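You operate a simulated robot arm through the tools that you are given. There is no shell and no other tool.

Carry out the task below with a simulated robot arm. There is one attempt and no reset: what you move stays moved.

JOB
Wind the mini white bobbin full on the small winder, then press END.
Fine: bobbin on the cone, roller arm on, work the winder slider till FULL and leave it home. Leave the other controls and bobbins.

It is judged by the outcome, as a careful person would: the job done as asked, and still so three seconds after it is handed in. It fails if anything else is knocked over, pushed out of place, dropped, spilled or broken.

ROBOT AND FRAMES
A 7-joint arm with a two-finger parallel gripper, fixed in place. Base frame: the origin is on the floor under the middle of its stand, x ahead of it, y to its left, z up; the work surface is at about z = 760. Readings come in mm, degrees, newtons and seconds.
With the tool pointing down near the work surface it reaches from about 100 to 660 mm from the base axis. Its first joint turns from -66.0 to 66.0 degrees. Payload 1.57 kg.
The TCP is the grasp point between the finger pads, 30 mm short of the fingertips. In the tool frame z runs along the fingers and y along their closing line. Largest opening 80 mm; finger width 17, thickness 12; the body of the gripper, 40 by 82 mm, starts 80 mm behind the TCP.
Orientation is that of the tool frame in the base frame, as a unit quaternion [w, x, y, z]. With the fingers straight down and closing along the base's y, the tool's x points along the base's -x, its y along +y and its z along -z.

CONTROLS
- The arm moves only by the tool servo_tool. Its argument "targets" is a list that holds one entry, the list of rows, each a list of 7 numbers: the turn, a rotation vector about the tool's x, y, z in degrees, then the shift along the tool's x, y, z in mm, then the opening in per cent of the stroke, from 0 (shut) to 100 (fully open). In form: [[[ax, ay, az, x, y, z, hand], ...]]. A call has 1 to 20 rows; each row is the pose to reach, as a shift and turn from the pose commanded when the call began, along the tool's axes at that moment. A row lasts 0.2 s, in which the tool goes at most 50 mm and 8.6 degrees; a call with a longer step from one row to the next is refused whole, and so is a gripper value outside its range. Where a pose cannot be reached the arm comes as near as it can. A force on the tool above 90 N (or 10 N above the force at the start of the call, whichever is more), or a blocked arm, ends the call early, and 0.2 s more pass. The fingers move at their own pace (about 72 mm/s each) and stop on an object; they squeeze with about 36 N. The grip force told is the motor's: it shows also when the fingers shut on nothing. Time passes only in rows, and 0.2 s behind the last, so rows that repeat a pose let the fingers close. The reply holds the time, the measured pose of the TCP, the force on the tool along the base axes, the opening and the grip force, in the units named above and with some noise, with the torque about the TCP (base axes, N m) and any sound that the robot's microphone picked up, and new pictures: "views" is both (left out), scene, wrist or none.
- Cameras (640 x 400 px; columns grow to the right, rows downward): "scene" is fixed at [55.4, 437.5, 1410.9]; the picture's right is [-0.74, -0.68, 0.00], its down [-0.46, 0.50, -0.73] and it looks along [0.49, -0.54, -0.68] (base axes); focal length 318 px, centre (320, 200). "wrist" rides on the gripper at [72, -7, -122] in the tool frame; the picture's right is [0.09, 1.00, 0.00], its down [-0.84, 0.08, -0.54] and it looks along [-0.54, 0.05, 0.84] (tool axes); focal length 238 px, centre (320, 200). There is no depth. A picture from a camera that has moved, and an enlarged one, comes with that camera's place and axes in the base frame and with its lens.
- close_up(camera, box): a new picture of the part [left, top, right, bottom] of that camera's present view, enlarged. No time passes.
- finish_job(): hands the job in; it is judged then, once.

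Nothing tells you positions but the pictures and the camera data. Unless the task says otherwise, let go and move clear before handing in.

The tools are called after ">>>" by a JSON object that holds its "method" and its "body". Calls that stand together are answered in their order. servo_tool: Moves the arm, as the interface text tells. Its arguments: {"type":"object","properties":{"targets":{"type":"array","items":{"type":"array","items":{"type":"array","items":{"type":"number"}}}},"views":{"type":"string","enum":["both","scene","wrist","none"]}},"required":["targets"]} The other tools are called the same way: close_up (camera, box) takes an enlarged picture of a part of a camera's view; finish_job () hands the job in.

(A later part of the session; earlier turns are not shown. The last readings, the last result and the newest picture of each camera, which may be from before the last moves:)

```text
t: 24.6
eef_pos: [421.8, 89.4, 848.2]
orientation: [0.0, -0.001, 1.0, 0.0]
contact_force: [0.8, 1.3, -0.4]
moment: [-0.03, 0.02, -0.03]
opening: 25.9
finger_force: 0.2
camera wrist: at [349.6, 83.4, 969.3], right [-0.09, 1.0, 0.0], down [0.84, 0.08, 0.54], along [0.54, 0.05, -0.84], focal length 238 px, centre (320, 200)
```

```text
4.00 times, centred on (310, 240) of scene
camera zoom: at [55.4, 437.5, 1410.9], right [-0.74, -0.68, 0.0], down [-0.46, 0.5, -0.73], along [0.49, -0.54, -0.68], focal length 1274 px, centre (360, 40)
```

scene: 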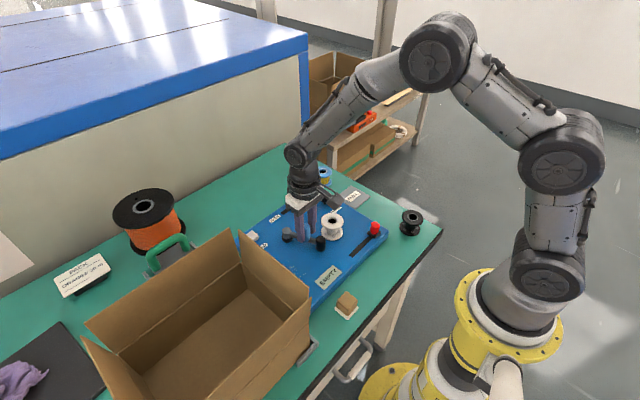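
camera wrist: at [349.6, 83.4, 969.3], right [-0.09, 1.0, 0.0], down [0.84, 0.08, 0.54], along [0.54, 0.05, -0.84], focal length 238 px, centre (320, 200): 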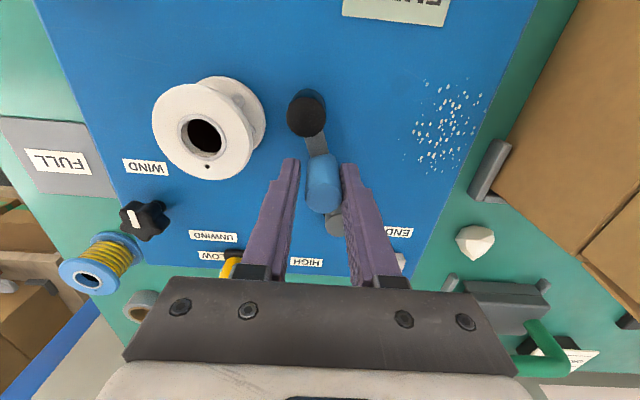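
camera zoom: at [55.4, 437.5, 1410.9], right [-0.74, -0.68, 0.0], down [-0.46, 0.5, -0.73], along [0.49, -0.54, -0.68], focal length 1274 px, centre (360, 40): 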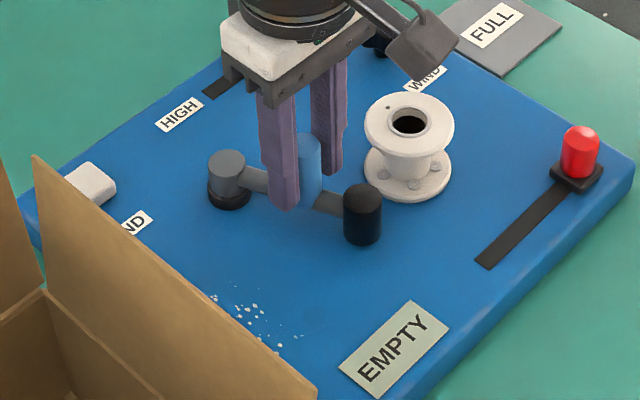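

The arm swings freely and the roller is still about 20 mm from the bobbin's flange. Continuing along the arc in smaller steps.

>>> {"method": "servo_tool", "body": {"targets": [[[0, 0, 0, -1.2, -2.4, 0, 32], [0, 0, 0, -2.3, -4.8, 0, 32], [0, 0, 0, -3.2, -6.4, 0, 32], [0, 0, 0, -4, -7.8, 0, 32], [0, 0, 0, -4.9, -9.3, 0, 32], [0, 0, 0, -4.9, -9.3, 0, 32]]]}}

>>> {"method": "close_up", "body": {"camera": "wrist", "box": [200, 60, 400, 220]}}

>>> {"method": "close_up", "body": {"camera": "scene", "box": [260, 190, 360, 290]}}

```text
t: 26.0
eef_pos: [426.5, 80.6, 848.5]
orientation: [0.0, -0.001, 1.0, 0.0]
contact_force: [-0.5, 2.2, -0.4]
moment: [-0.02, 0.01, 0.04]
opening: 26.9
finger_force: 1.5
camera wrist: at [354.4, 73.9, 969.5], right [-0.09, 1.0, 0.0], down [0.84, 0.08, 0.54], along [0.54, 0.05, -0.84], focal length 238 px, centre (320, 200)
```

scene: 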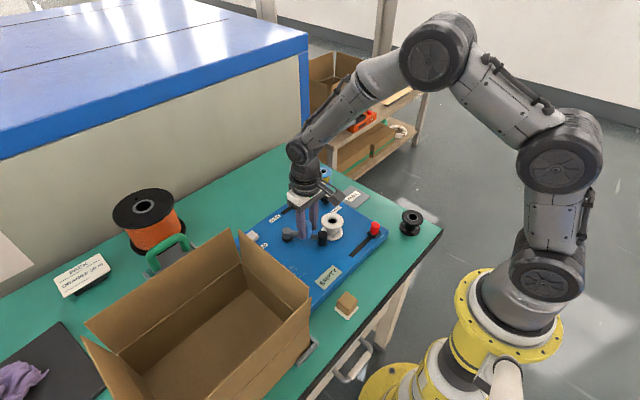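
wrist: 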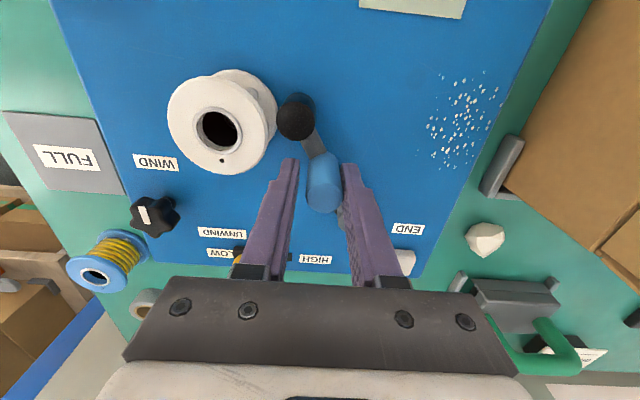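

```text
2.50 times, centred on (300, 140) of wrist
camera zoom: at [354.4, 73.9, 969.5], right [-0.09, 1.0, 0.0], down [0.84, 0.08, 0.54], along [0.54, 0.05, -0.84], focal length 596 px, centre (370, 350)
```

zoom: 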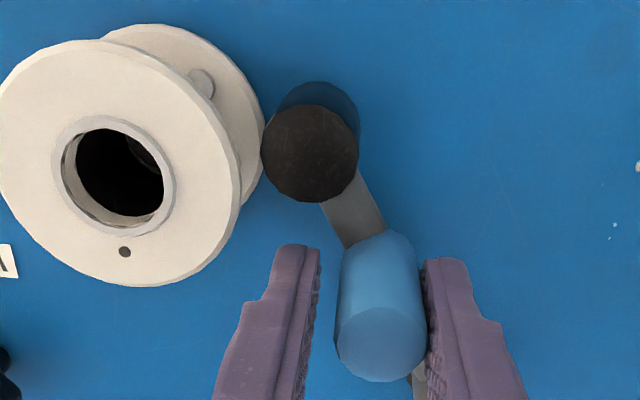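

```text
4.00 times, centred on (310, 240) of scene
camera zoom: at [55.4, 437.6, 1410.9], right [-0.74, -0.68, 0.0], down [-0.46, 0.5, -0.73], along [0.49, -0.54, -0.68], focal length 1274 px, centre (360, 40)
```

zoom: 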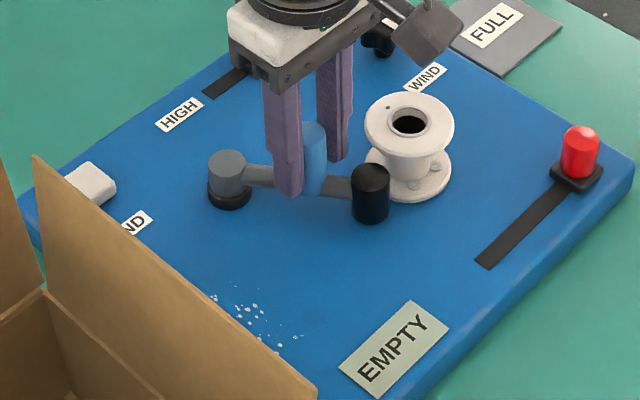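

The roller is within a few millimetres of the bobbin. Continuing gently to bring it into contact.

>>> {"method": "servo_tool", "body": {"targets": [[[0, 0, 0, -0.6, -0.9, 0, 32], [0, 0, 0, -1.2, -1.8, 0, 32], [0, 0, 0, -1.8, -2.6, 0, 32], [0, 0, 0, -1.8, -2.6, 0, 32]]]}}

>>> {"method": "close_up", "body": {"camera": "wrist", "box": [200, 60, 400, 220]}}

>>> {"method": "close_up", "body": {"camera": "scene", "box": [260, 190, 360, 290]}}

```text
t: 27.0
eef_pos: [428.3, 78.0, 848.0]
orientation: [-0.001, -0.001, 1.0, 0.001]
contact_force: [-3.8, 7.4, 0.2]
moment: [-0.09, 0.0, 0.06]
opening: 31.5
finger_force: 3.5
camera wrist: at [356.3, 71.6, 969.3], right [-0.09, 1.0, 0.0], down [0.84, 0.08, 0.54], along [0.54, 0.05, -0.84], focal length 238 px, centre (320, 200)
```

scene: 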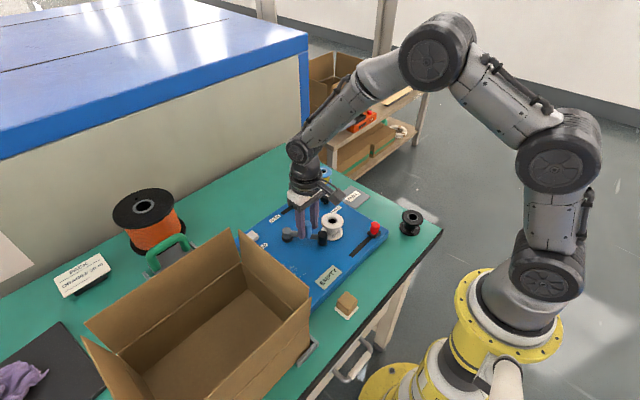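
wrist: 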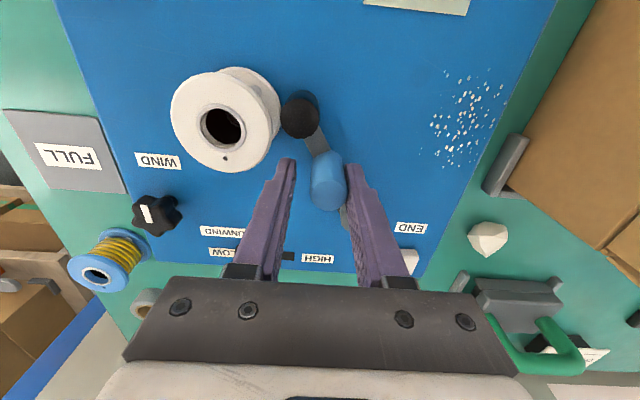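

```text
2.50 times, centred on (300, 140) of wrist
camera zoom: at [356.3, 71.6, 969.3], right [-0.09, 1.0, 0.0], down [0.84, 0.08, 0.54], along [0.54, 0.05, -0.84], focal length 596 px, centre (370, 350)
```

zoom: 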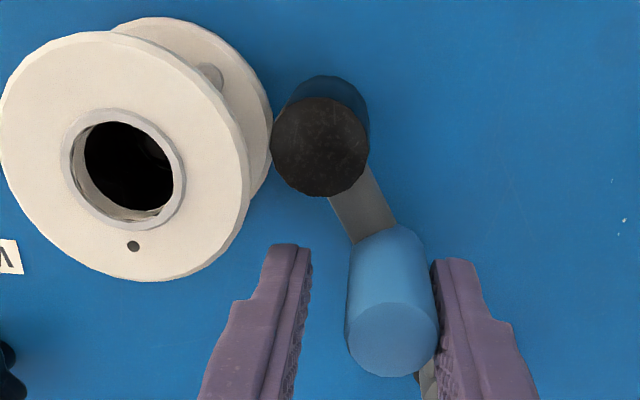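

```text
4.00 times, centred on (310, 240) of scene
camera zoom: at [55.4, 437.7, 1410.9], right [-0.74, -0.68, 0.0], down [-0.46, 0.5, -0.73], along [0.49, -0.54, -0.68], focal length 1274 px, centre (360, 40)
```

zoom: 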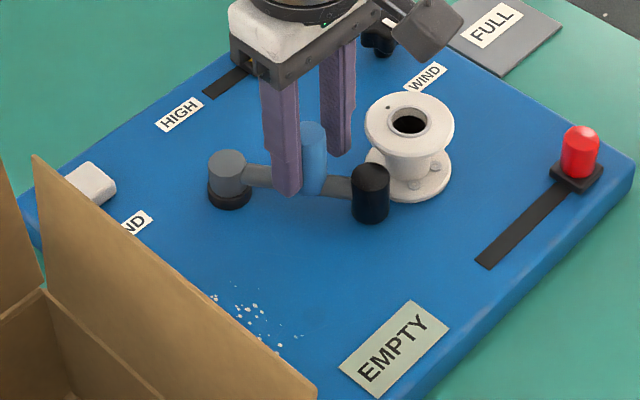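

The arm now resists at about 8 N and the fingers are spreading. I'll look closely at whether the roller really touches the bobbin.

>>> {"method": "close_up", "body": {"camera": "wrist", "box": [240, 60, 340, 150]}}

>>> {"method": "close_up", "body": {"camera": "scene", "box": [300, 200, 360, 260]}}

```text
4.44 times, centred on (290, 105) of wrist
camera zoom: at [356.3, 71.6, 969.3], right [-0.09, 1.0, 0.0], down [0.84, 0.08, 0.54], along [0.54, 0.05, -0.84], focal length 1059 px, centre (453, 622)
```

zoom: 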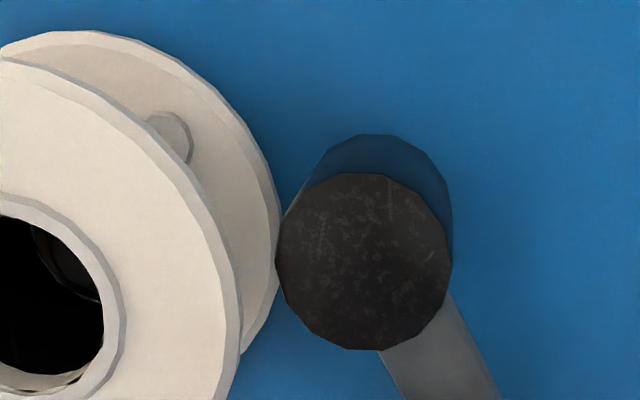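

```text
6.67 times, centred on (330, 230) of scene
camera zoom: at [55.4, 437.7, 1410.9], right [-0.74, -0.68, 0.0], down [-0.46, 0.5, -0.73], along [0.49, -0.54, -0.68], focal length 2124 px, centre (253, 0)
```

zoom: 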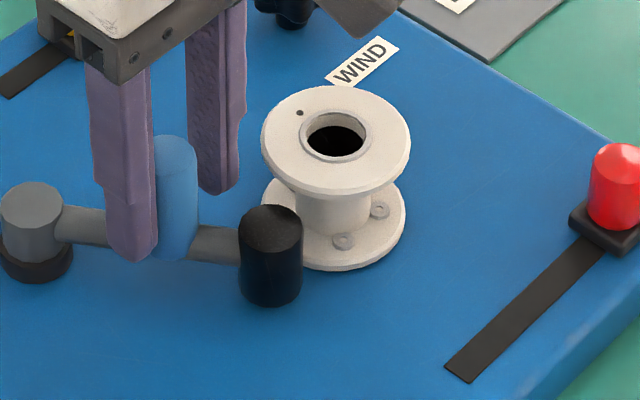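

There is a small visual gap, but the arm stopped solidly at the same angle in both pushes, so this looks like its end stop. I'll let go and see whether it stays there.

>>> {"method": "servo_tool", "body": {"targets": [[[0, 0, 0, -1, 2, 0, 48], [0, 0, 0, -1, 2, 0, 48], [0, 0, 0, -1, 2, -6, 48], [0, 0, 0, -1, 2, -20, 48], [0, 0, 0, -1, 2, -40, 48], [0, 0, 0, -1, 2, -60, 48], [0, 0, 0, -1, 2, -80, 48], [0, 0, 0, -1, 2, -80, 48]]]}}

>>> {"method": "close_up", "body": {"camera": "wrist", "box": [200, 60, 400, 220]}}

>>> {"method": "close_up", "body": {"camera": "scene", "box": [260, 190, 400, 300]}}

```text
t: 28.8
eef_pos: [429.3, 79.9, 928.0]
orientation: [0.0, 0.0, 1.0, 0.0]
contact_force: [-0.5, 0.0, -0.7]
moment: [-0.01, 0.0, 0.01]
opening: 38.3
finger_force: 0.1
camera wrist: at [357.6, 73.9, 1049.2], right [-0.09, 1.0, 0.0], down [0.84, 0.08, 0.54], along [0.54, 0.05, -0.84], focal length 238 px, centre (320, 200)
```

scene: 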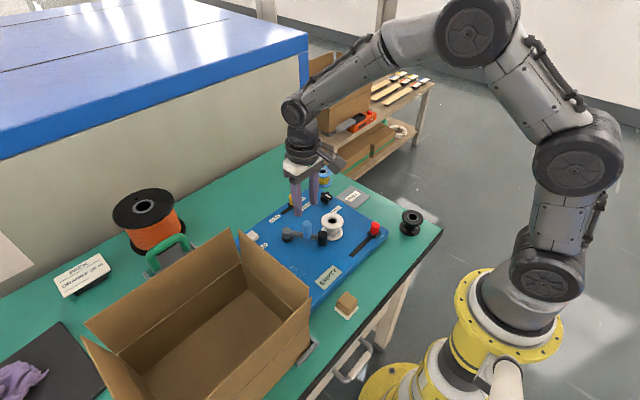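
wrist: 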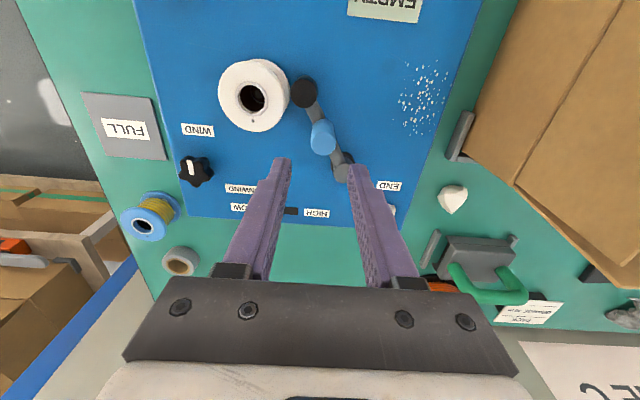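

```text
2.50 times, centred on (300, 140) of wrist
camera zoom: at [357.6, 73.9, 1049.2], right [-0.09, 1.0, 0.0], down [0.84, 0.08, 0.54], along [0.54, 0.05, -0.84], focal length 596 px, centre (370, 350)
```

zoom: 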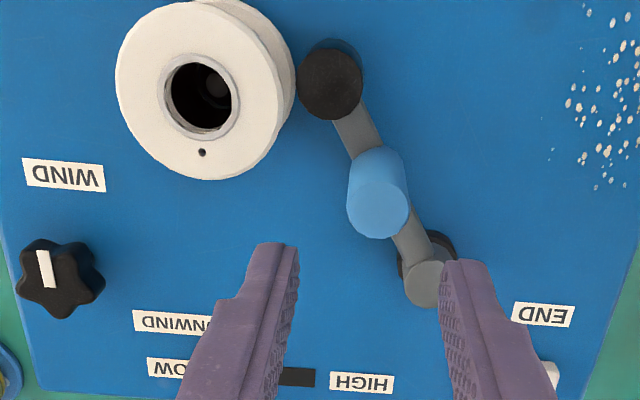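

```text
3.64 times, centred on (330, 245) of scene
camera zoom: at [55.4, 437.5, 1410.9], right [-0.74, -0.68, 0.0], down [-0.46, 0.5, -0.73], along [0.49, -0.54, -0.68], focal length 1158 px, centre (284, 36)
```

zoom: 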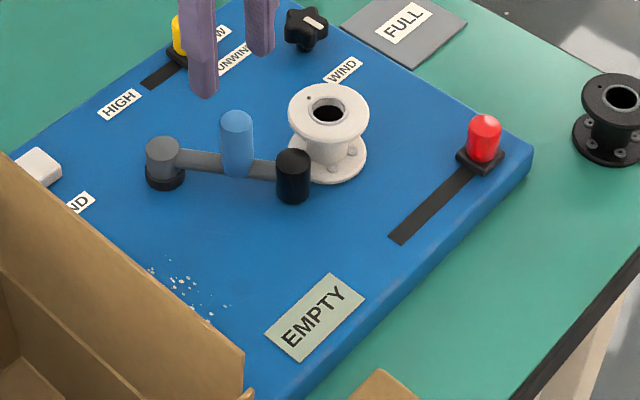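

The arm stays in place, with the roller up against the bobbin. Now I'll go above the red winder slider near (316, -49.5) and check its position.

>>> {"method": "servo_tool", "body": {"targets": [[[0, 0, 0, 15, -17, 0, 50], [0, 0, 0, 35, -40, 0, 55], [0, 0, 0, 58, -66, 0, 60], [0, 0, 0, 80, -92, 0, 60], [0, 0, 0, 102, -117, 10, 60], [0, 0, 0, 112.8, -129, 20, 60], [0, 0, 0, 112.8, -129, 28, 60], [0, 0, 0, 112.8, -129, 28, 60]]]}}

>>> {"method": "close_up", "body": {"camera": "wrist", "box": [240, 60, 400, 200]}}

```text
t: 30.6
eef_pos: [314.4, -50.0, 900.2]
orientation: [-0.001, 0.0, 1.0, 0.0]
contact_force: [0.1, 0.1, -0.5]
moment: [-0.03, 0.02, 0.02]
opening: 48.2
finger_force: 0.0
camera wrist: at [243.6, -55.7, 1021.1], right [-0.09, 1.0, 0.0], down [0.84, 0.08, 0.54], along [0.54, 0.05, -0.84], focal length 238 px, centre (320, 200)
```

scene: 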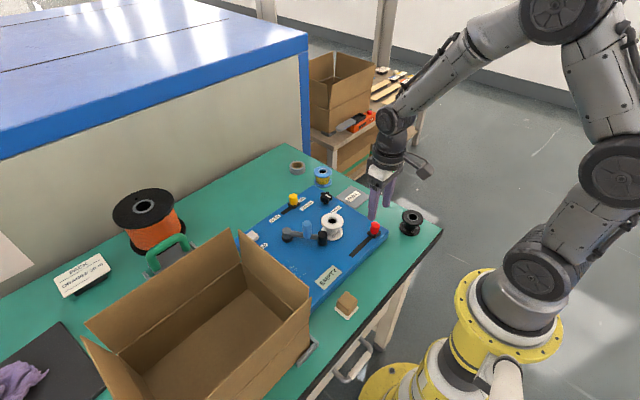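
wrist: 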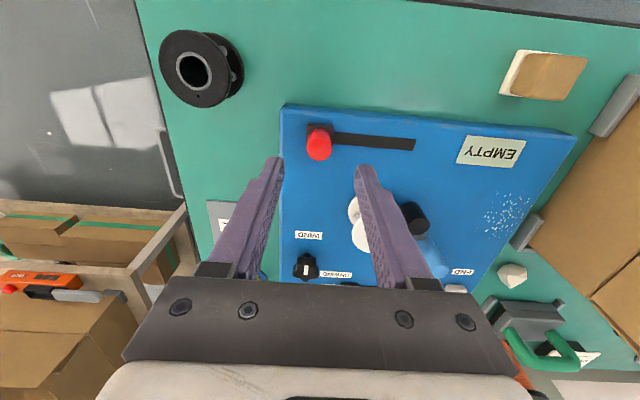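

```text
2.86 times, centred on (320, 130) of wrist
camera zoom: at [243.6, -55.7, 1021.1], right [-0.09, 1.0, 0.0], down [0.84, 0.08, 0.54], along [0.54, 0.05, -0.84], focal length 681 px, centre (320, 400)
```

zoom: 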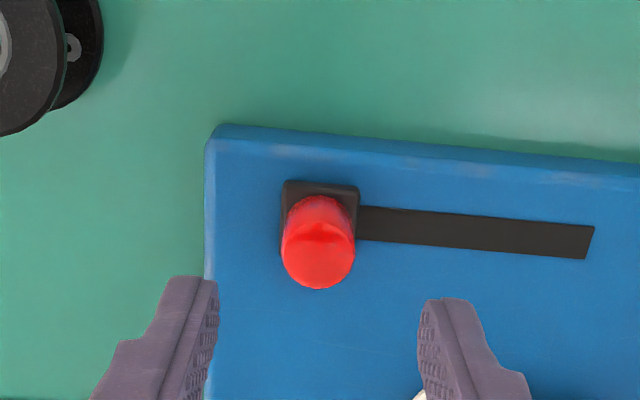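

The knob is at about (317.5, -50), with its top at z≈828. Descending around it, staying above the slider plate.

>>> {"method": "servo_tool", "body": {"targets": [[[0, 0, 0, -1.2, 0, 15, 60], [0, 0, 0, -1.2, 0, 32, 60], [0, 0, 0, -1.2, 0, 48, 60], [0, 0, 0, -1.2, 0, 60, 60], [0, 0, 0, -1.2, 0, 66, 60], [0, 0, 0, -1.2, 0, 66, 60]]]}}

>>> {"method": "close_up", "body": {"camera": "wrist", "box": [240, 80, 400, 220]}}

>>> {"method": "close_up", "body": {"camera": "scene", "box": [320, 180, 420, 280]}}

```text
t: 32.0
eef_pos: [318.4, -50.3, 834.3]
orientation: [0.0, -0.001, 1.0, 0.0]
contact_force: [-0.5, 0.4, 0.3]
moment: [-0.02, 0.0, 0.03]
opening: 48.0
finger_force: 0.1
camera wrist: at [245.9, -56.1, 955.2], right [-0.09, 1.0, 0.0], down [0.84, 0.08, 0.54], along [0.54, 0.05, -0.84], focal length 238 px, centre (320, 200)
```

scene: 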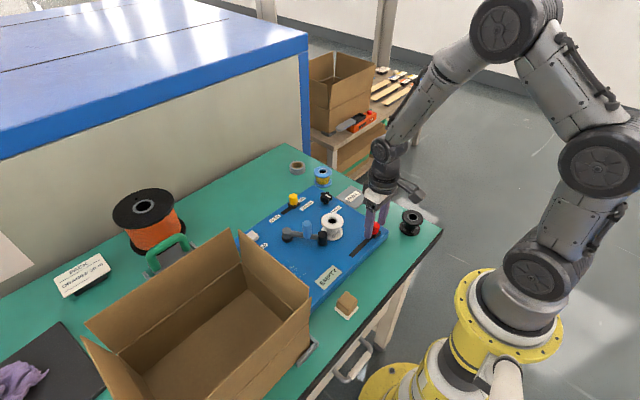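
wrist: 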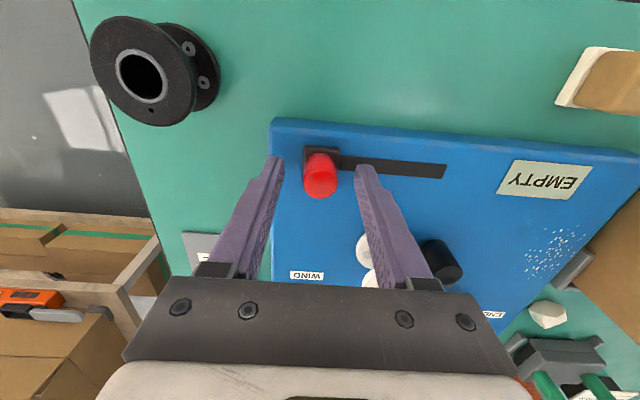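

```text
2.86 times, centred on (320, 150) of wrist
camera zoom: at [245.9, -56.1, 955.2], right [-0.09, 1.0, 0.0], down [0.84, 0.08, 0.54], along [0.54, 0.05, -0.84], focal length 681 px, centre (320, 343)
```

zoom: 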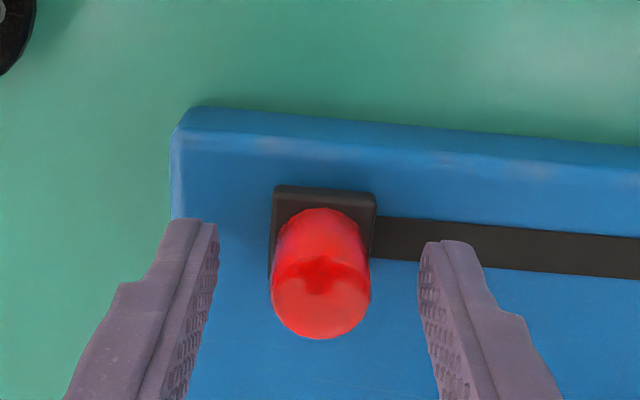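

```text
4.00 times, centred on (370, 230) of scene
camera zoom: at [55.4, 437.5, 1410.9], right [-0.74, -0.68, 0.0], down [-0.46, 0.5, -0.73], along [0.49, -0.54, -0.68], focal length 1274 px, centre (120, 80)
```

zoom: 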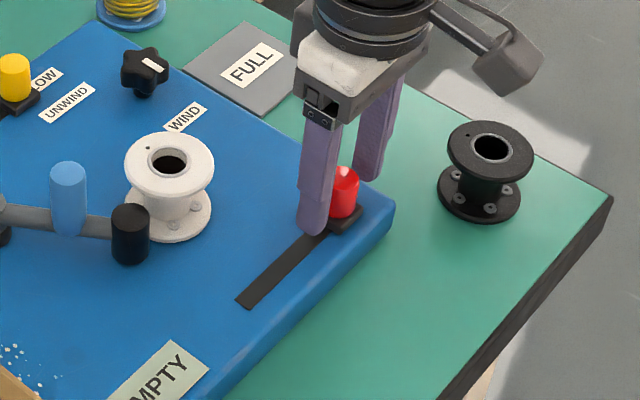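

The knob is centred between the fingers. Gripping it and moving a short distance along the track to see how the display responds.

>>> {"method": "servo_tool", "body": {"targets": [[[0, 0, 0, 0, 0, 0, 40], [0, 0, 0, 0, 0, 0, 24], [0, 0, 0, 0, 0, 0, 24], [0, 0, 0, 0, 0, 0, 24], [0, 0, 0, 0, 5, 0, 24], [0, 0, 0, 0.1, 10, 0, 24], [0, 0, 0, 0.2, 15, 0, 24], [0, 0, 0, 0.3, 20, 0, 24], [0, 0, 0, 0.3, 20, 0, 24]]]}}

>>> {"method": "close_up", "body": {"camera": "scene", "box": [270, 190, 400, 300]}}

```text
t: 34.0
eef_pos: [317.7, -29.7, 834.2]
orientation: [0.0, -0.001, 1.0, 0.0]
contact_force: [3.2, -0.8, -6.6]
moment: [0.38, -0.19, 0.08]
opening: 22.8
finger_force: 35.1
camera wrist: at [245.7, -35.6, 955.2], right [-0.09, 1.0, 0.0], down [0.84, 0.08, 0.54], along [0.54, 0.05, -0.84], focal length 238 px, centre (320, 200)
```

scene: 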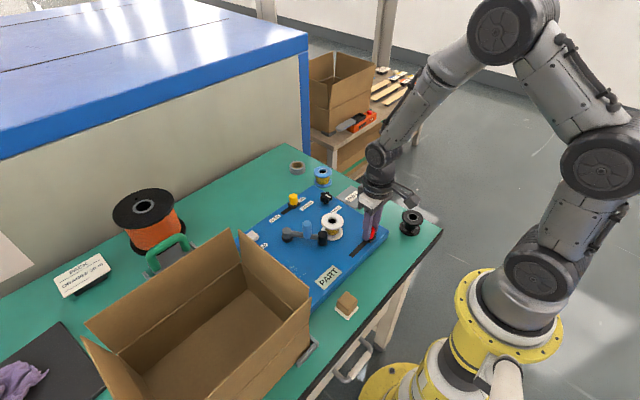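
wrist: 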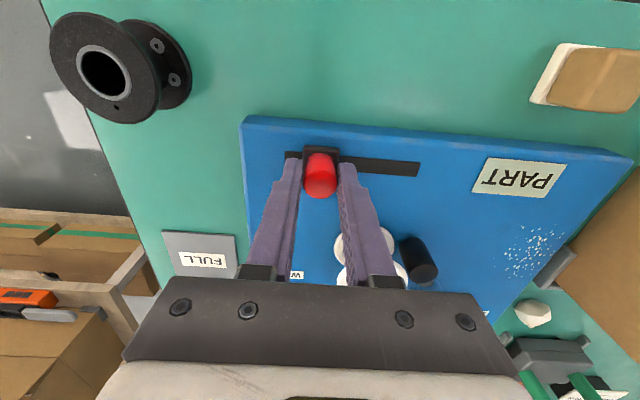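

```text
3.64 times, centred on (335, 245) of scene
camera zoom: at [55.6, 437.5, 1410.9], right [-0.74, -0.68, 0.0], down [-0.46, 0.5, -0.73], along [0.49, -0.54, -0.68], focal length 1158 px, centre (266, 36)
```

zoom: 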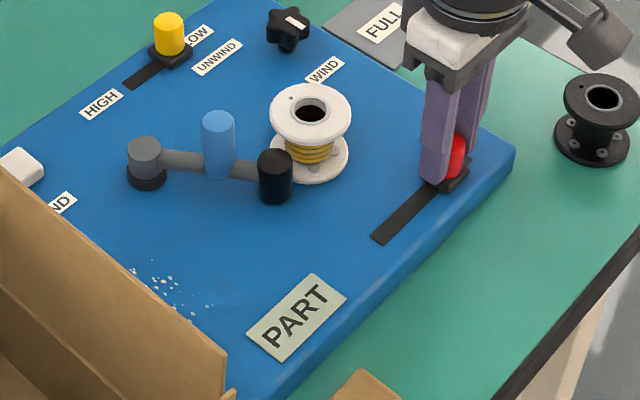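

The winder is working: the display reads PART and yellow thread shows on the bobbin. I'll hold briefly to see whether filling depends on time or on slider travel.

>>> {"method": "servo_tool", "body": {"targets": [[[0, 0, 0, 0, 0, 0, 24]]], "views": "scene"}}

>>> {"method": "close_up", "body": {"camera": "scene", "box": [270, 190, 400, 300]}}

```text
t: 34.4
eef_pos: [316.8, -31.3, 834.3]
orientation: [0.0, 0.001, 1.0, 0.001]
contact_force: [4.1, 0.9, -8.6]
moment: [-0.39, -0.55, -0.03]
opening: 22.6
finger_force: 34.9
```

scene: 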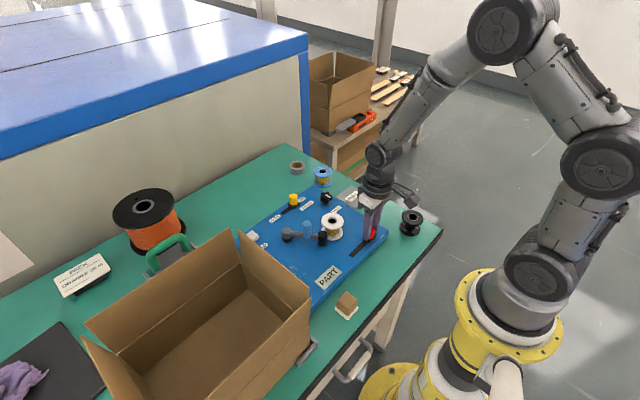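

```text
3.64 times, centred on (335, 245) of scene
camera zoom: at [55.6, 437.5, 1410.9], right [-0.74, -0.68, 0.0], down [-0.46, 0.5, -0.73], along [0.49, -0.54, -0.68], focal length 1158 px, centre (266, 36)
```

zoom: 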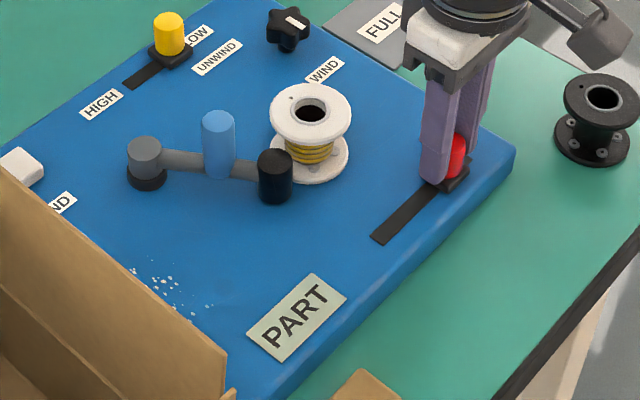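

No visible change while holding. I'll move further along the track in modest increments and watch the display.

>>> {"method": "servo_tool", "body": {"targets": [[[0, 0, 0, 0.1, 5, 0, 24], [0, 0, 0, 0.2, 10, 0, 24], [0, 0, 0, 0.3, 15, 0, 24], [0, 0, 0, 0.4, 20, 0, 24], [0, 0, 0, 0.4, 20, 0, 24]]], "views": "scene"}}

>>> {"method": "close_up", "body": {"camera": "scene", "box": [270, 190, 400, 300]}}

```text
t: 35.6
eef_pos: [317.1, -8.5, 835.2]
orientation: [0.0, 0.001, 1.0, 0.001]
contact_force: [9.3, -1.9, -3.8]
moment: [0.36, 0.29, 0.08]
opening: 22.4
finger_force: 35.2
```

scene: 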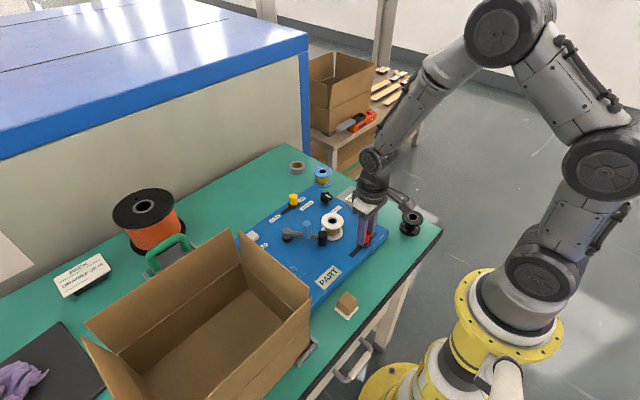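

```text
3.64 times, centred on (335, 245) of scene
camera zoom: at [55.7, 437.5, 1410.9], right [-0.74, -0.68, 0.0], down [-0.46, 0.5, -0.73], along [0.49, -0.54, -0.68], focal length 1158 px, centre (266, 36)
```

zoom: 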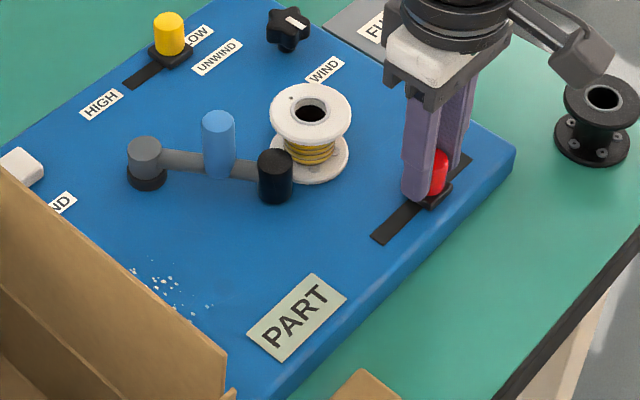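

Still PART. There's some +x side load, so I'll shift about a millimetre that way while continuing along the track.

>>> {"method": "servo_tool", "body": {"targets": [[[0, 0, 0, -0.6, 5, 0, 24], [0, 0, 0, -1.0, 10, 0, 24], [0, 0, 0, -1.0, 15, 0, 24], [0, 0, 0, -1.0, 20, 0, 24], [0, 0, 0, -1.0, 20, 0, 24]]], "views": "scene"}}

>>> {"method": "close_up", "body": {"camera": "scene", "box": [270, 190, 400, 300]}}

```text
t: 36.8
eef_pos: [318.3, 9.0, 834.5]
orientation: [0.0, 0.0, 1.0, 0.0]
contact_force: [-0.3, 1.1, -3.3]
moment: [-0.34, -0.47, 0.0]
opening: 22.6
finger_force: 35.3
```

scene: 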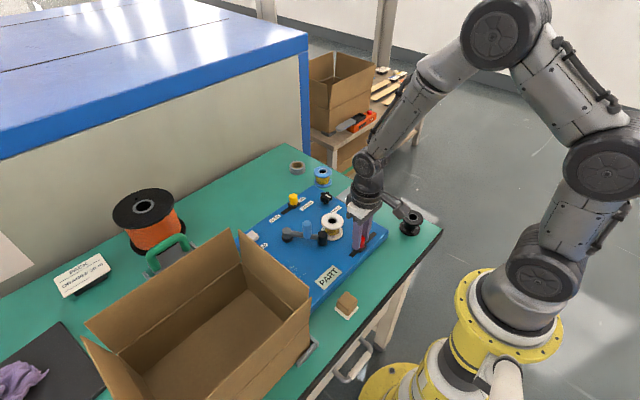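

```text
3.64 times, centred on (335, 245) of scene
camera zoom: at [55.5, 437.5, 1410.9], right [-0.74, -0.68, 0.0], down [-0.46, 0.5, -0.73], along [0.49, -0.54, -0.68], focal length 1158 px, centre (266, 36)
```

zoom: 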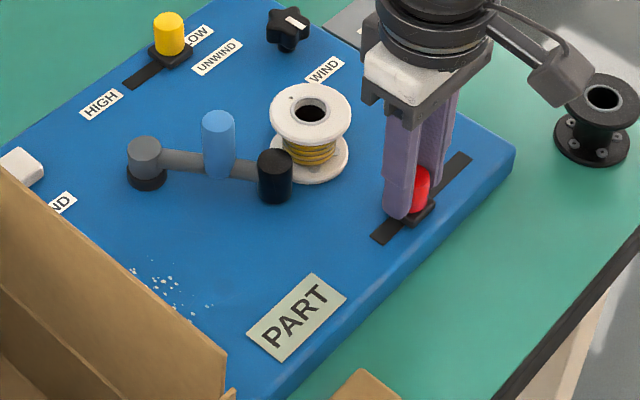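

The thread is growing and the side force is gone. Continuing.

>>> {"method": "servo_tool", "body": {"targets": [[[0, 0, 0, 0, 5, 0, 24], [0, 0, 0, 0, 10, 0, 24], [0, 0, 0, 0, 15, 0, 24], [0, 0, 0, 0, 18, 0, 24], [0, 0, 0, 0, 18, 0, 24]]], "views": "scene"}}

>>> {"method": "close_up", "body": {"camera": "scene", "box": [270, 190, 400, 300]}}

```text
t: 38.0
eef_pos: [319.0, 29.1, 834.6]
orientation: [0.0, 0.0, 1.0, 0.0]
contact_force: [-3.9, 1.2, 6.1]
moment: [-0.3, 0.01, -0.01]
opening: 22.4
finger_force: 35.0
```

scene: 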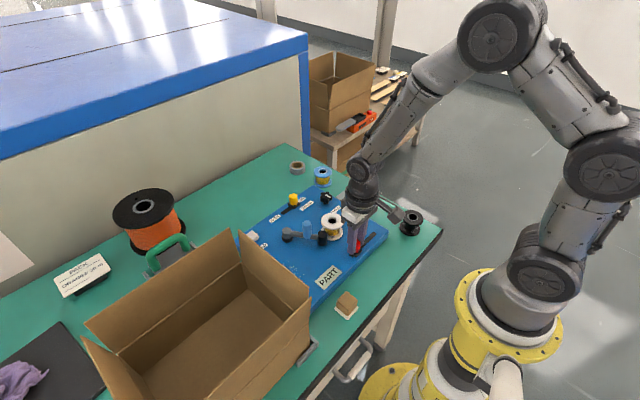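

```text
3.64 times, centred on (335, 245) of scene
camera zoom: at [55.3, 437.5, 1410.9], right [-0.74, -0.68, 0.0], down [-0.46, 0.5, -0.73], along [0.49, -0.54, -0.68], focal length 1158 px, centre (266, 36)
```

zoom: 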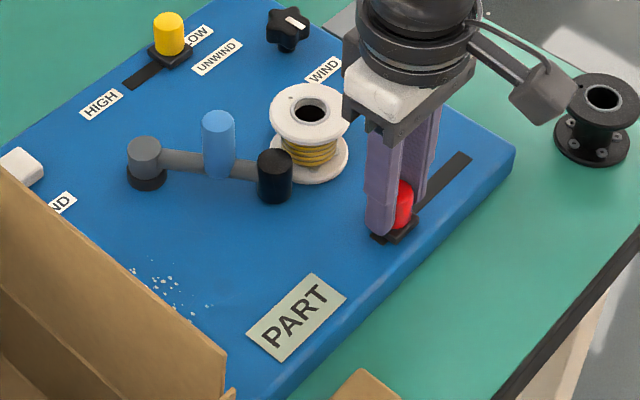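

The slider plate is nearly at the far end of the track. I'll go a little further until it meets the stop.

>>> {"method": "servo_tool", "body": {"targets": [[[0, 0, 0, 0.4, 2, 0, 24], [0, 0, 0, 0.5, 4, 0, 24], [0, 0, 0, 0.5, 6, 0, 24], [0, 0, 0, 0.5, 6, 0, 24]]], "views": "scene"}}

>>> {"method": "close_up", "body": {"camera": "scene", "box": [270, 190, 400, 300]}}

```text
t: 39.0
eef_pos: [318.2, 34.2, 834.3]
orientation: [0.001, 0.0, 1.0, 0.0]
contact_force: [0.1, -0.4, 2.2]
moment: [-0.45, 0.11, -0.05]
opening: 22.6
finger_force: 35.2
```

scene: 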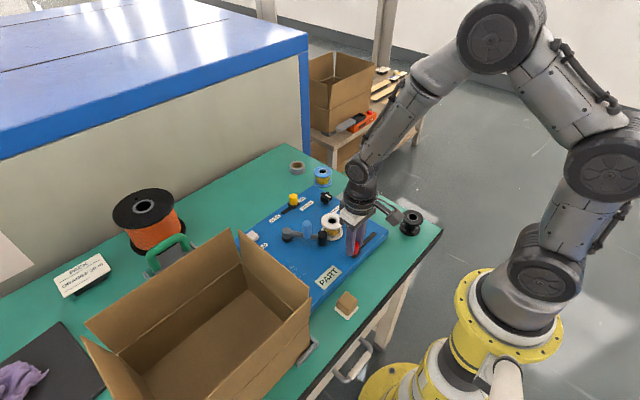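

```text
3.64 times, centred on (335, 245) of scene
camera zoom: at [55.4, 437.5, 1410.9], right [-0.74, -0.68, 0.0], down [-0.46, 0.5, -0.73], along [0.49, -0.54, -0.68], focal length 1158 px, centre (266, 36)
```

zoom: 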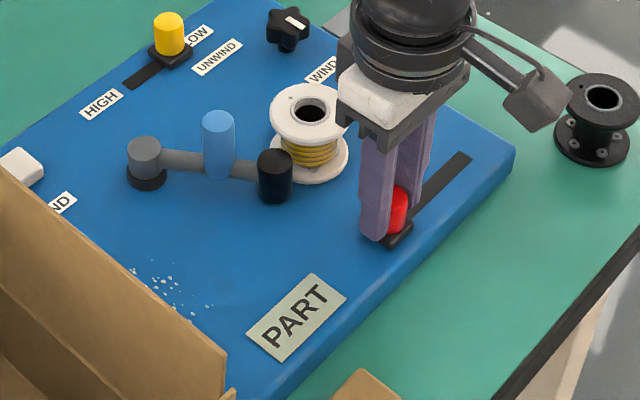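

>>> {"method": "servo_tool", "body": {"targets": [[[0, 0, 0, 0, 1.5, 0, 24], [0, 0, 0, 0, 3, 0, 24], [0, 0, 0, 0, 4.5, 0, 24], [0, 0, 0, 0, 4.5, 0, 24]]], "views": "scene"}}

>>> {"method": "close_up", "body": {"camera": "scene", "box": [270, 190, 400, 300]}}

```text
t: 40.0
eef_pos: [316.7, 38.6, 833.9]
orientation: [0.0, 0.0, 1.0, 0.001]
contact_force: [2.8, -1.3, -6.5]
moment: [-0.46, -0.76, 0.05]
opening: 22.8
finger_force: 35.2
```

scene: 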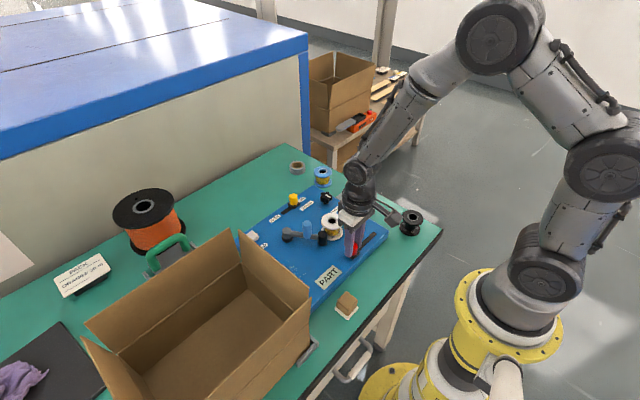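

```text
3.64 times, centred on (335, 245) of scene
camera zoom: at [55.5, 437.5, 1410.9], right [-0.74, -0.68, 0.0], down [-0.46, 0.5, -0.73], along [0.49, -0.54, -0.68], focal length 1158 px, centre (266, 36)
```

zoom: 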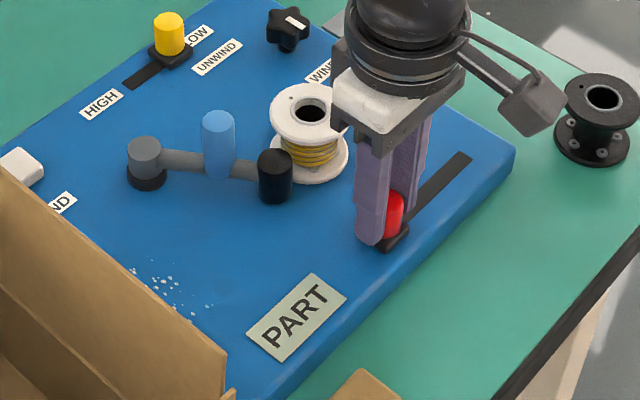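

>>> {"method": "close_up", "body": {"camera": "scene", "box": [305, 205, 355, 245]}}

>>> {"method": "servo_tool", "body": {"targets": [[[0, 0, 0, -0.3, 0, 0, 24], [0, 0, 0, -0.3, 0, 0, 24], [0, 0, 0, -0.3, 0, 0, 24], [0, 0, 0, -0.3, 0, 0, 24], [0, 0, 0, -0.3, 0, 0, 24]]], "views": "scene"}}

>>> {"method": "close_up", "body": {"camera": "scene", "box": [305, 205, 355, 245]}}

```text
10.00 times, centred on (330, 225) of scene
camera zoom: at [55.5, 437.5, 1410.9], right [-0.74, -0.68, 0.0], down [-0.46, 0.5, -0.73], along [0.49, -0.54, -0.68], focal length 3185 px, centre (220, -50)
```

zoom: 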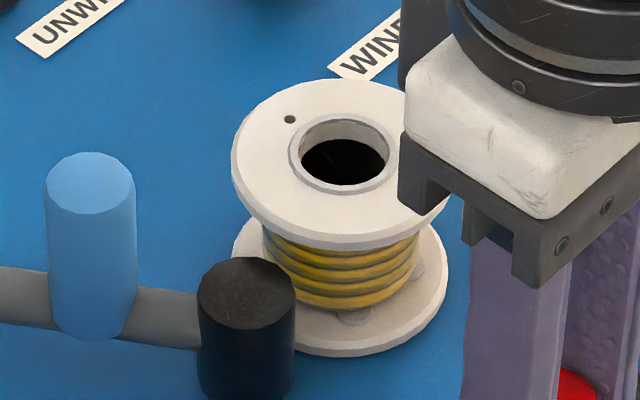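

```text
t: 41.2
eef_pos: [316.9, 39.1, 834.4]
orientation: [-0.001, 0.001, 1.0, -0.001]
contact_force: [4.6, -0.1, -8.3]
moment: [-0.43, -0.11, 0.03]
opening: 22.6
finger_force: 34.9
```

scene: 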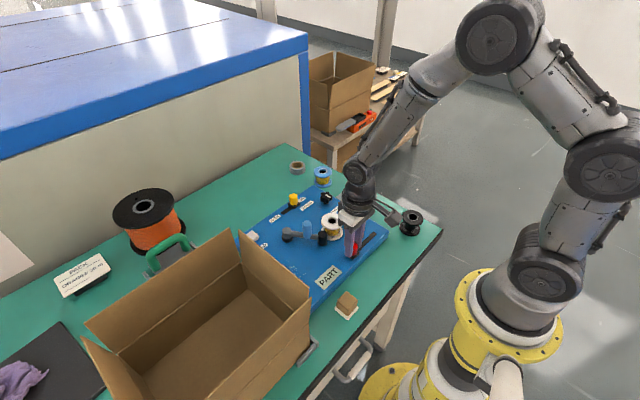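

```text
10.00 times, centred on (330, 225) of scene
camera zoom: at [55.6, 437.5, 1410.9], right [-0.74, -0.68, 0.0], down [-0.46, 0.5, -0.73], along [0.49, -0.54, -0.68], focal length 3185 px, centre (220, -50)
```

zoom: 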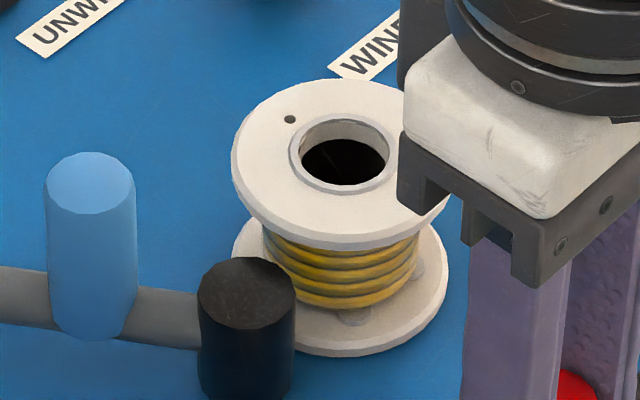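

Nothing changes while holding still, so filling goes with slider travel. I'll stroke back toward home and check the thread again.

>>> {"method": "servo_tool", "body": {"targets": [[[0, 0, 0, 0, -8, 0, 24], [0, 0, 0, 0, -18, 0, 24], [0, 0, 0, 0, -28, 0, 24], [0, 0, 0, 0, -38, 0, 24], [0, 0, 0, 0, -48, 0, 24], [0, 0, 0, 0, -58, 0, 24], [0, 0, 0, 0, -68, 0, 24], [0, 0, 0, 0, -78, 0, 24], [0, 0, 0, 0, -84, 0, 24], [0, 0, 0, 0, -84, 0, 24]]], "views": "scene"}}

>>> {"method": "close_up", "body": {"camera": "scene", "box": [305, 205, 355, 245]}}

>>> {"method": "close_up", "body": {"camera": "scene", "box": [270, 190, 400, 300]}}

```text
t: 43.4
eef_pos: [316.9, -45.0, 834.6]
orientation: [-0.001, 0.0, 1.0, 0.0]
contact_force: [-2.2, 0.6, -7.2]
moment: [-0.42, -0.45, 0.05]
opening: 22.6
finger_force: 35.1
```

scene: 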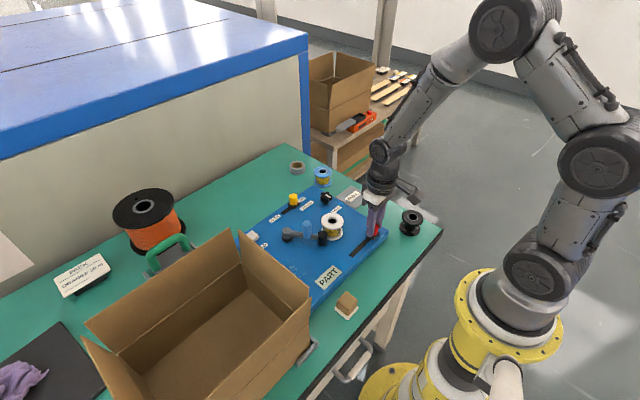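

```text
10.00 times, centred on (330, 225) of scene
camera zoom: at [55.4, 437.5, 1410.9], right [-0.74, -0.68, 0.0], down [-0.46, 0.5, -0.73], along [0.49, -0.54, -0.68], focal length 3185 px, centre (220, -50)
```

zoom: 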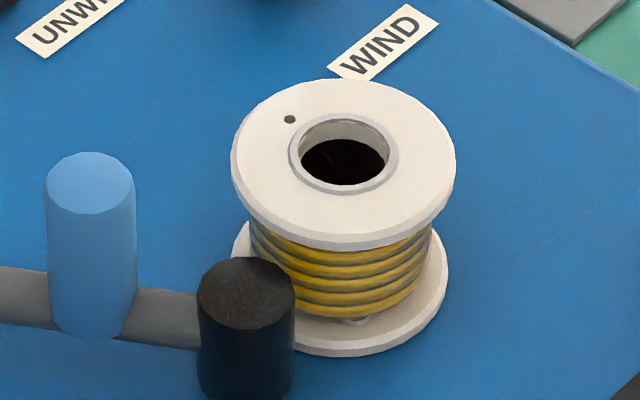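

```text
3.64 times, centred on (335, 245) of scene
camera zoom: at [55.4, 437.5, 1410.9], right [-0.74, -0.68, 0.0], down [-0.46, 0.5, -0.73], along [0.49, -0.54, -0.68], focal length 1158 px, centre (266, 36)
```

zoom: 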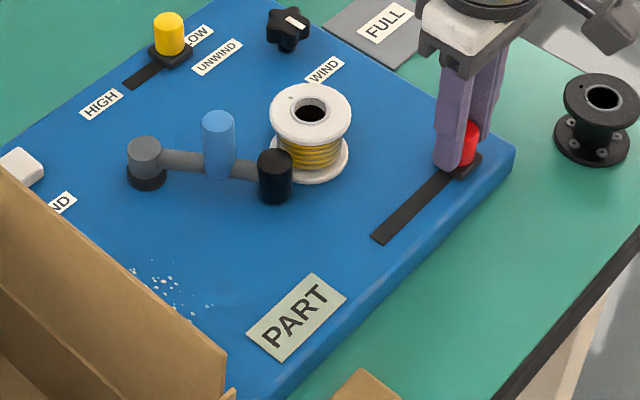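

The thread has grown further on the return stroke, so travel in both directions winds it. I'll stroke out again, checking part-way.

>>> {"method": "servo_tool", "body": {"targets": [[[0, 0, 0, 0, 8, 0, 24], [0, 0, 0, 0, 18, 0, 24], [0, 0, 0, 0, 28, 0, 24], [0, 0, 0, 0, 38, 0, 24], [0, 0, 0, 0, 42, 0, 24], [0, 0, 0, 0, 42, 0, 24]]], "views": "scene"}}

>>> {"method": "close_up", "body": {"camera": "scene", "box": [305, 205, 355, 245]}}

>>> {"method": "close_up", "body": {"camera": "scene", "box": [270, 190, 400, 300]}}

```text
t: 44.8
eef_pos: [316.6, -3.6, 834.4]
orientation: [0.0, 0.0, 1.0, 0.0]
contact_force: [-7.6, -0.9, 11.4]
moment: [-0.36, 0.79, -0.01]
opening: 22.6
finger_force: 35.4
```

scene: 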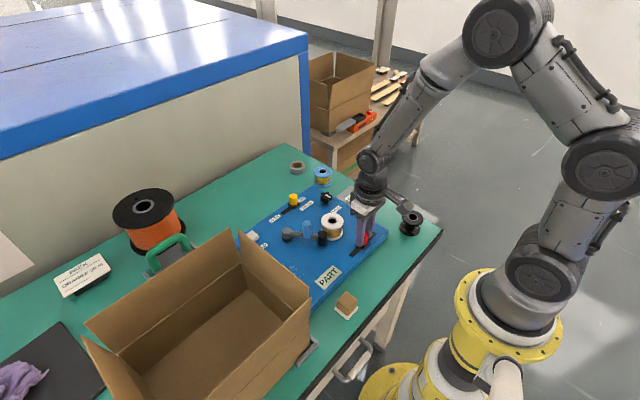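

```text
10.00 times, centred on (330, 225) of scene
camera zoom: at [55.2, 437.5, 1410.9], right [-0.74, -0.68, 0.0], down [-0.46, 0.5, -0.73], along [0.49, -0.54, -0.68], focal length 3185 px, centre (220, -50)
```

zoom: 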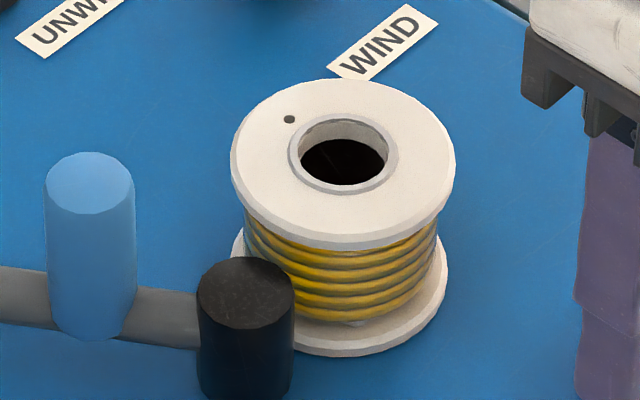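

```text
3.64 times, centred on (335, 245) of scene
camera zoom: at [55.2, 437.5, 1410.9], right [-0.74, -0.68, 0.0], down [-0.46, 0.5, -0.73], along [0.49, -0.54, -0.68], focal length 1158 px, centre (266, 36)
```

zoom: 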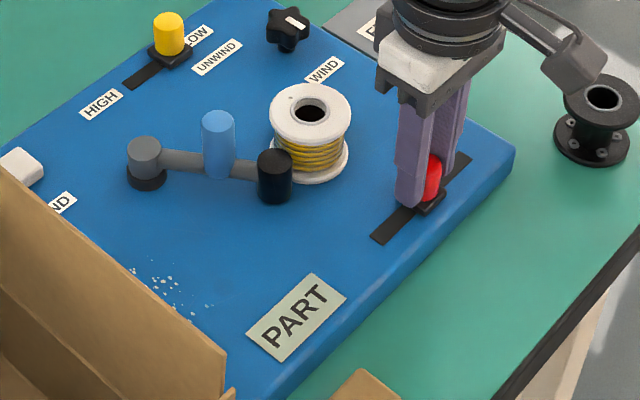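

Growing steadily but still PART. I'll continue in smaller steps so as not to overshoot.

>>> {"method": "servo_tool", "body": {"targets": [[[0, 0, 0, 0.4, 6, -0.3, 24], [0, 0, 0, 0.4, 12, -0.3, 24], [0, 0, 0, 0.4, 16, -0.3, 24], [0, 0, 0, 0.4, 16, -0.3, 24]]], "views": "scene"}}

>>> {"method": "close_up", "body": {"camera": "scene", "box": [270, 190, 400, 300]}}

```text
t: 45.8
eef_pos: [318.4, 14.2, 834.5]
orientation: [0.001, 0.001, 1.0, 0.0]
contact_force: [-1.2, -1.2, -4.6]
moment: [-0.47, 0.08, -0.1]
opening: 22.7
finger_force: 35.0
```

scene: 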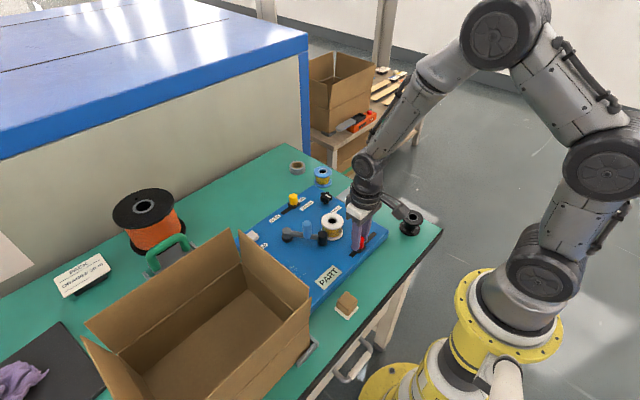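

```text
3.64 times, centred on (335, 245) of scene
camera zoom: at [55.5, 437.5, 1410.9], right [-0.74, -0.68, 0.0], down [-0.46, 0.5, -0.73], along [0.49, -0.54, -0.68], focal length 1158 px, centre (266, 36)
```

zoom: 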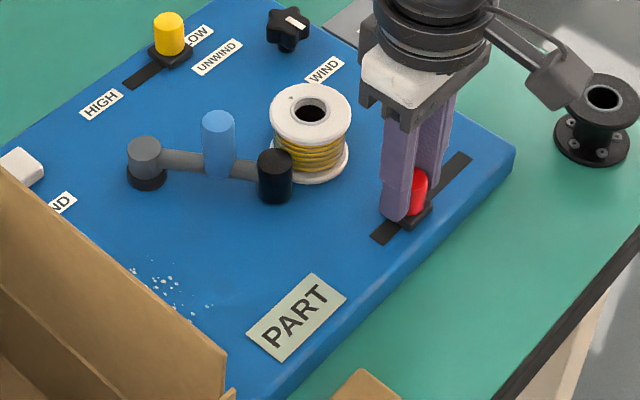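

>>> {"method": "servo_tool", "body": {"targets": [[[0, 0, 0, 0, 5, 0, 24], [0, 0, 0, 0, 10, 0, 24], [0, 0, 0, 0, 10, 0, 24]]], "views": "scene"}}

>>> {"method": "close_up", "body": {"camera": "scene", "box": [270, 190, 400, 300]}}

>>> {"method": "close_up", "body": {"camera": "scene", "box": [305, 205, 355, 245]}}

```text
t: 46.6
eef_pos: [316.9, 23.1, 834.4]
orientation: [0.0, 0.001, 1.0, 0.0]
contact_force: [-1.5, -0.5, -6.0]
moment: [-0.48, -0.69, 0.03]
opening: 22.8
finger_force: 35.3
```

scene: 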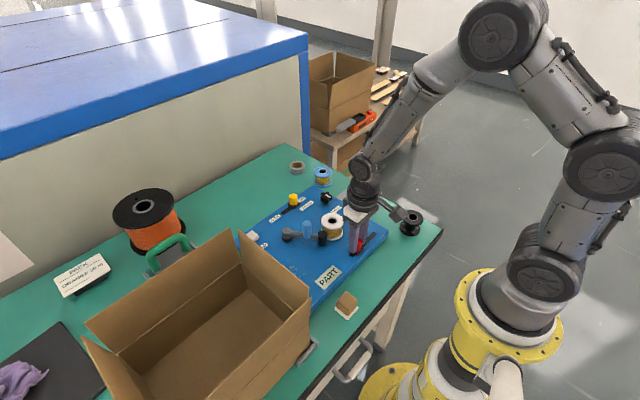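

```text
3.64 times, centred on (335, 245) of scene
camera zoom: at [55.4, 437.5, 1410.9], right [-0.74, -0.68, 0.0], down [-0.46, 0.5, -0.73], along [0.49, -0.54, -0.68], focal length 1158 px, centre (266, 36)
```

zoom: 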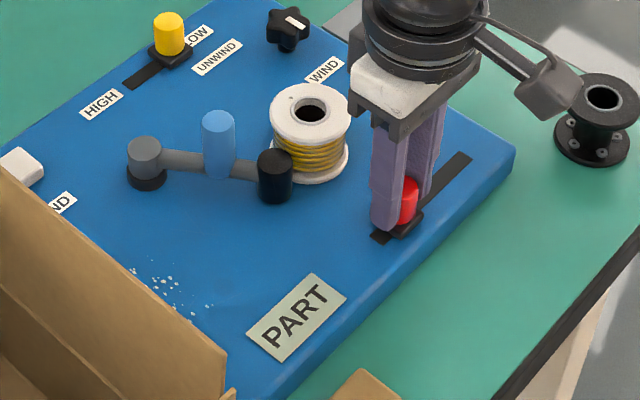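

```text
10.00 times, centred on (330, 225) of scene
camera zoom: at [55.4, 437.5, 1410.9], right [-0.74, -0.68, 0.0], down [-0.46, 0.5, -0.73], along [0.49, -0.54, -0.68], focal length 3185 px, centre (220, -50)
```

zoom: 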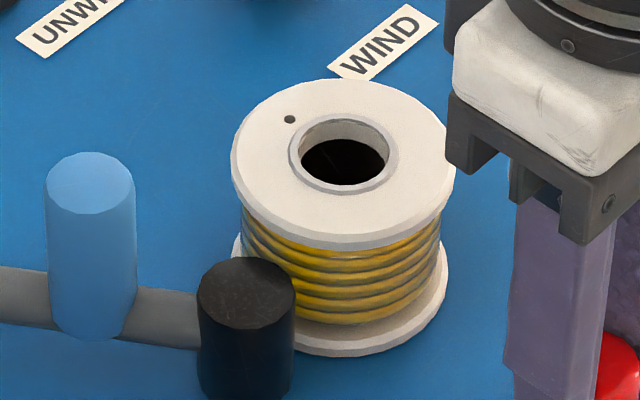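

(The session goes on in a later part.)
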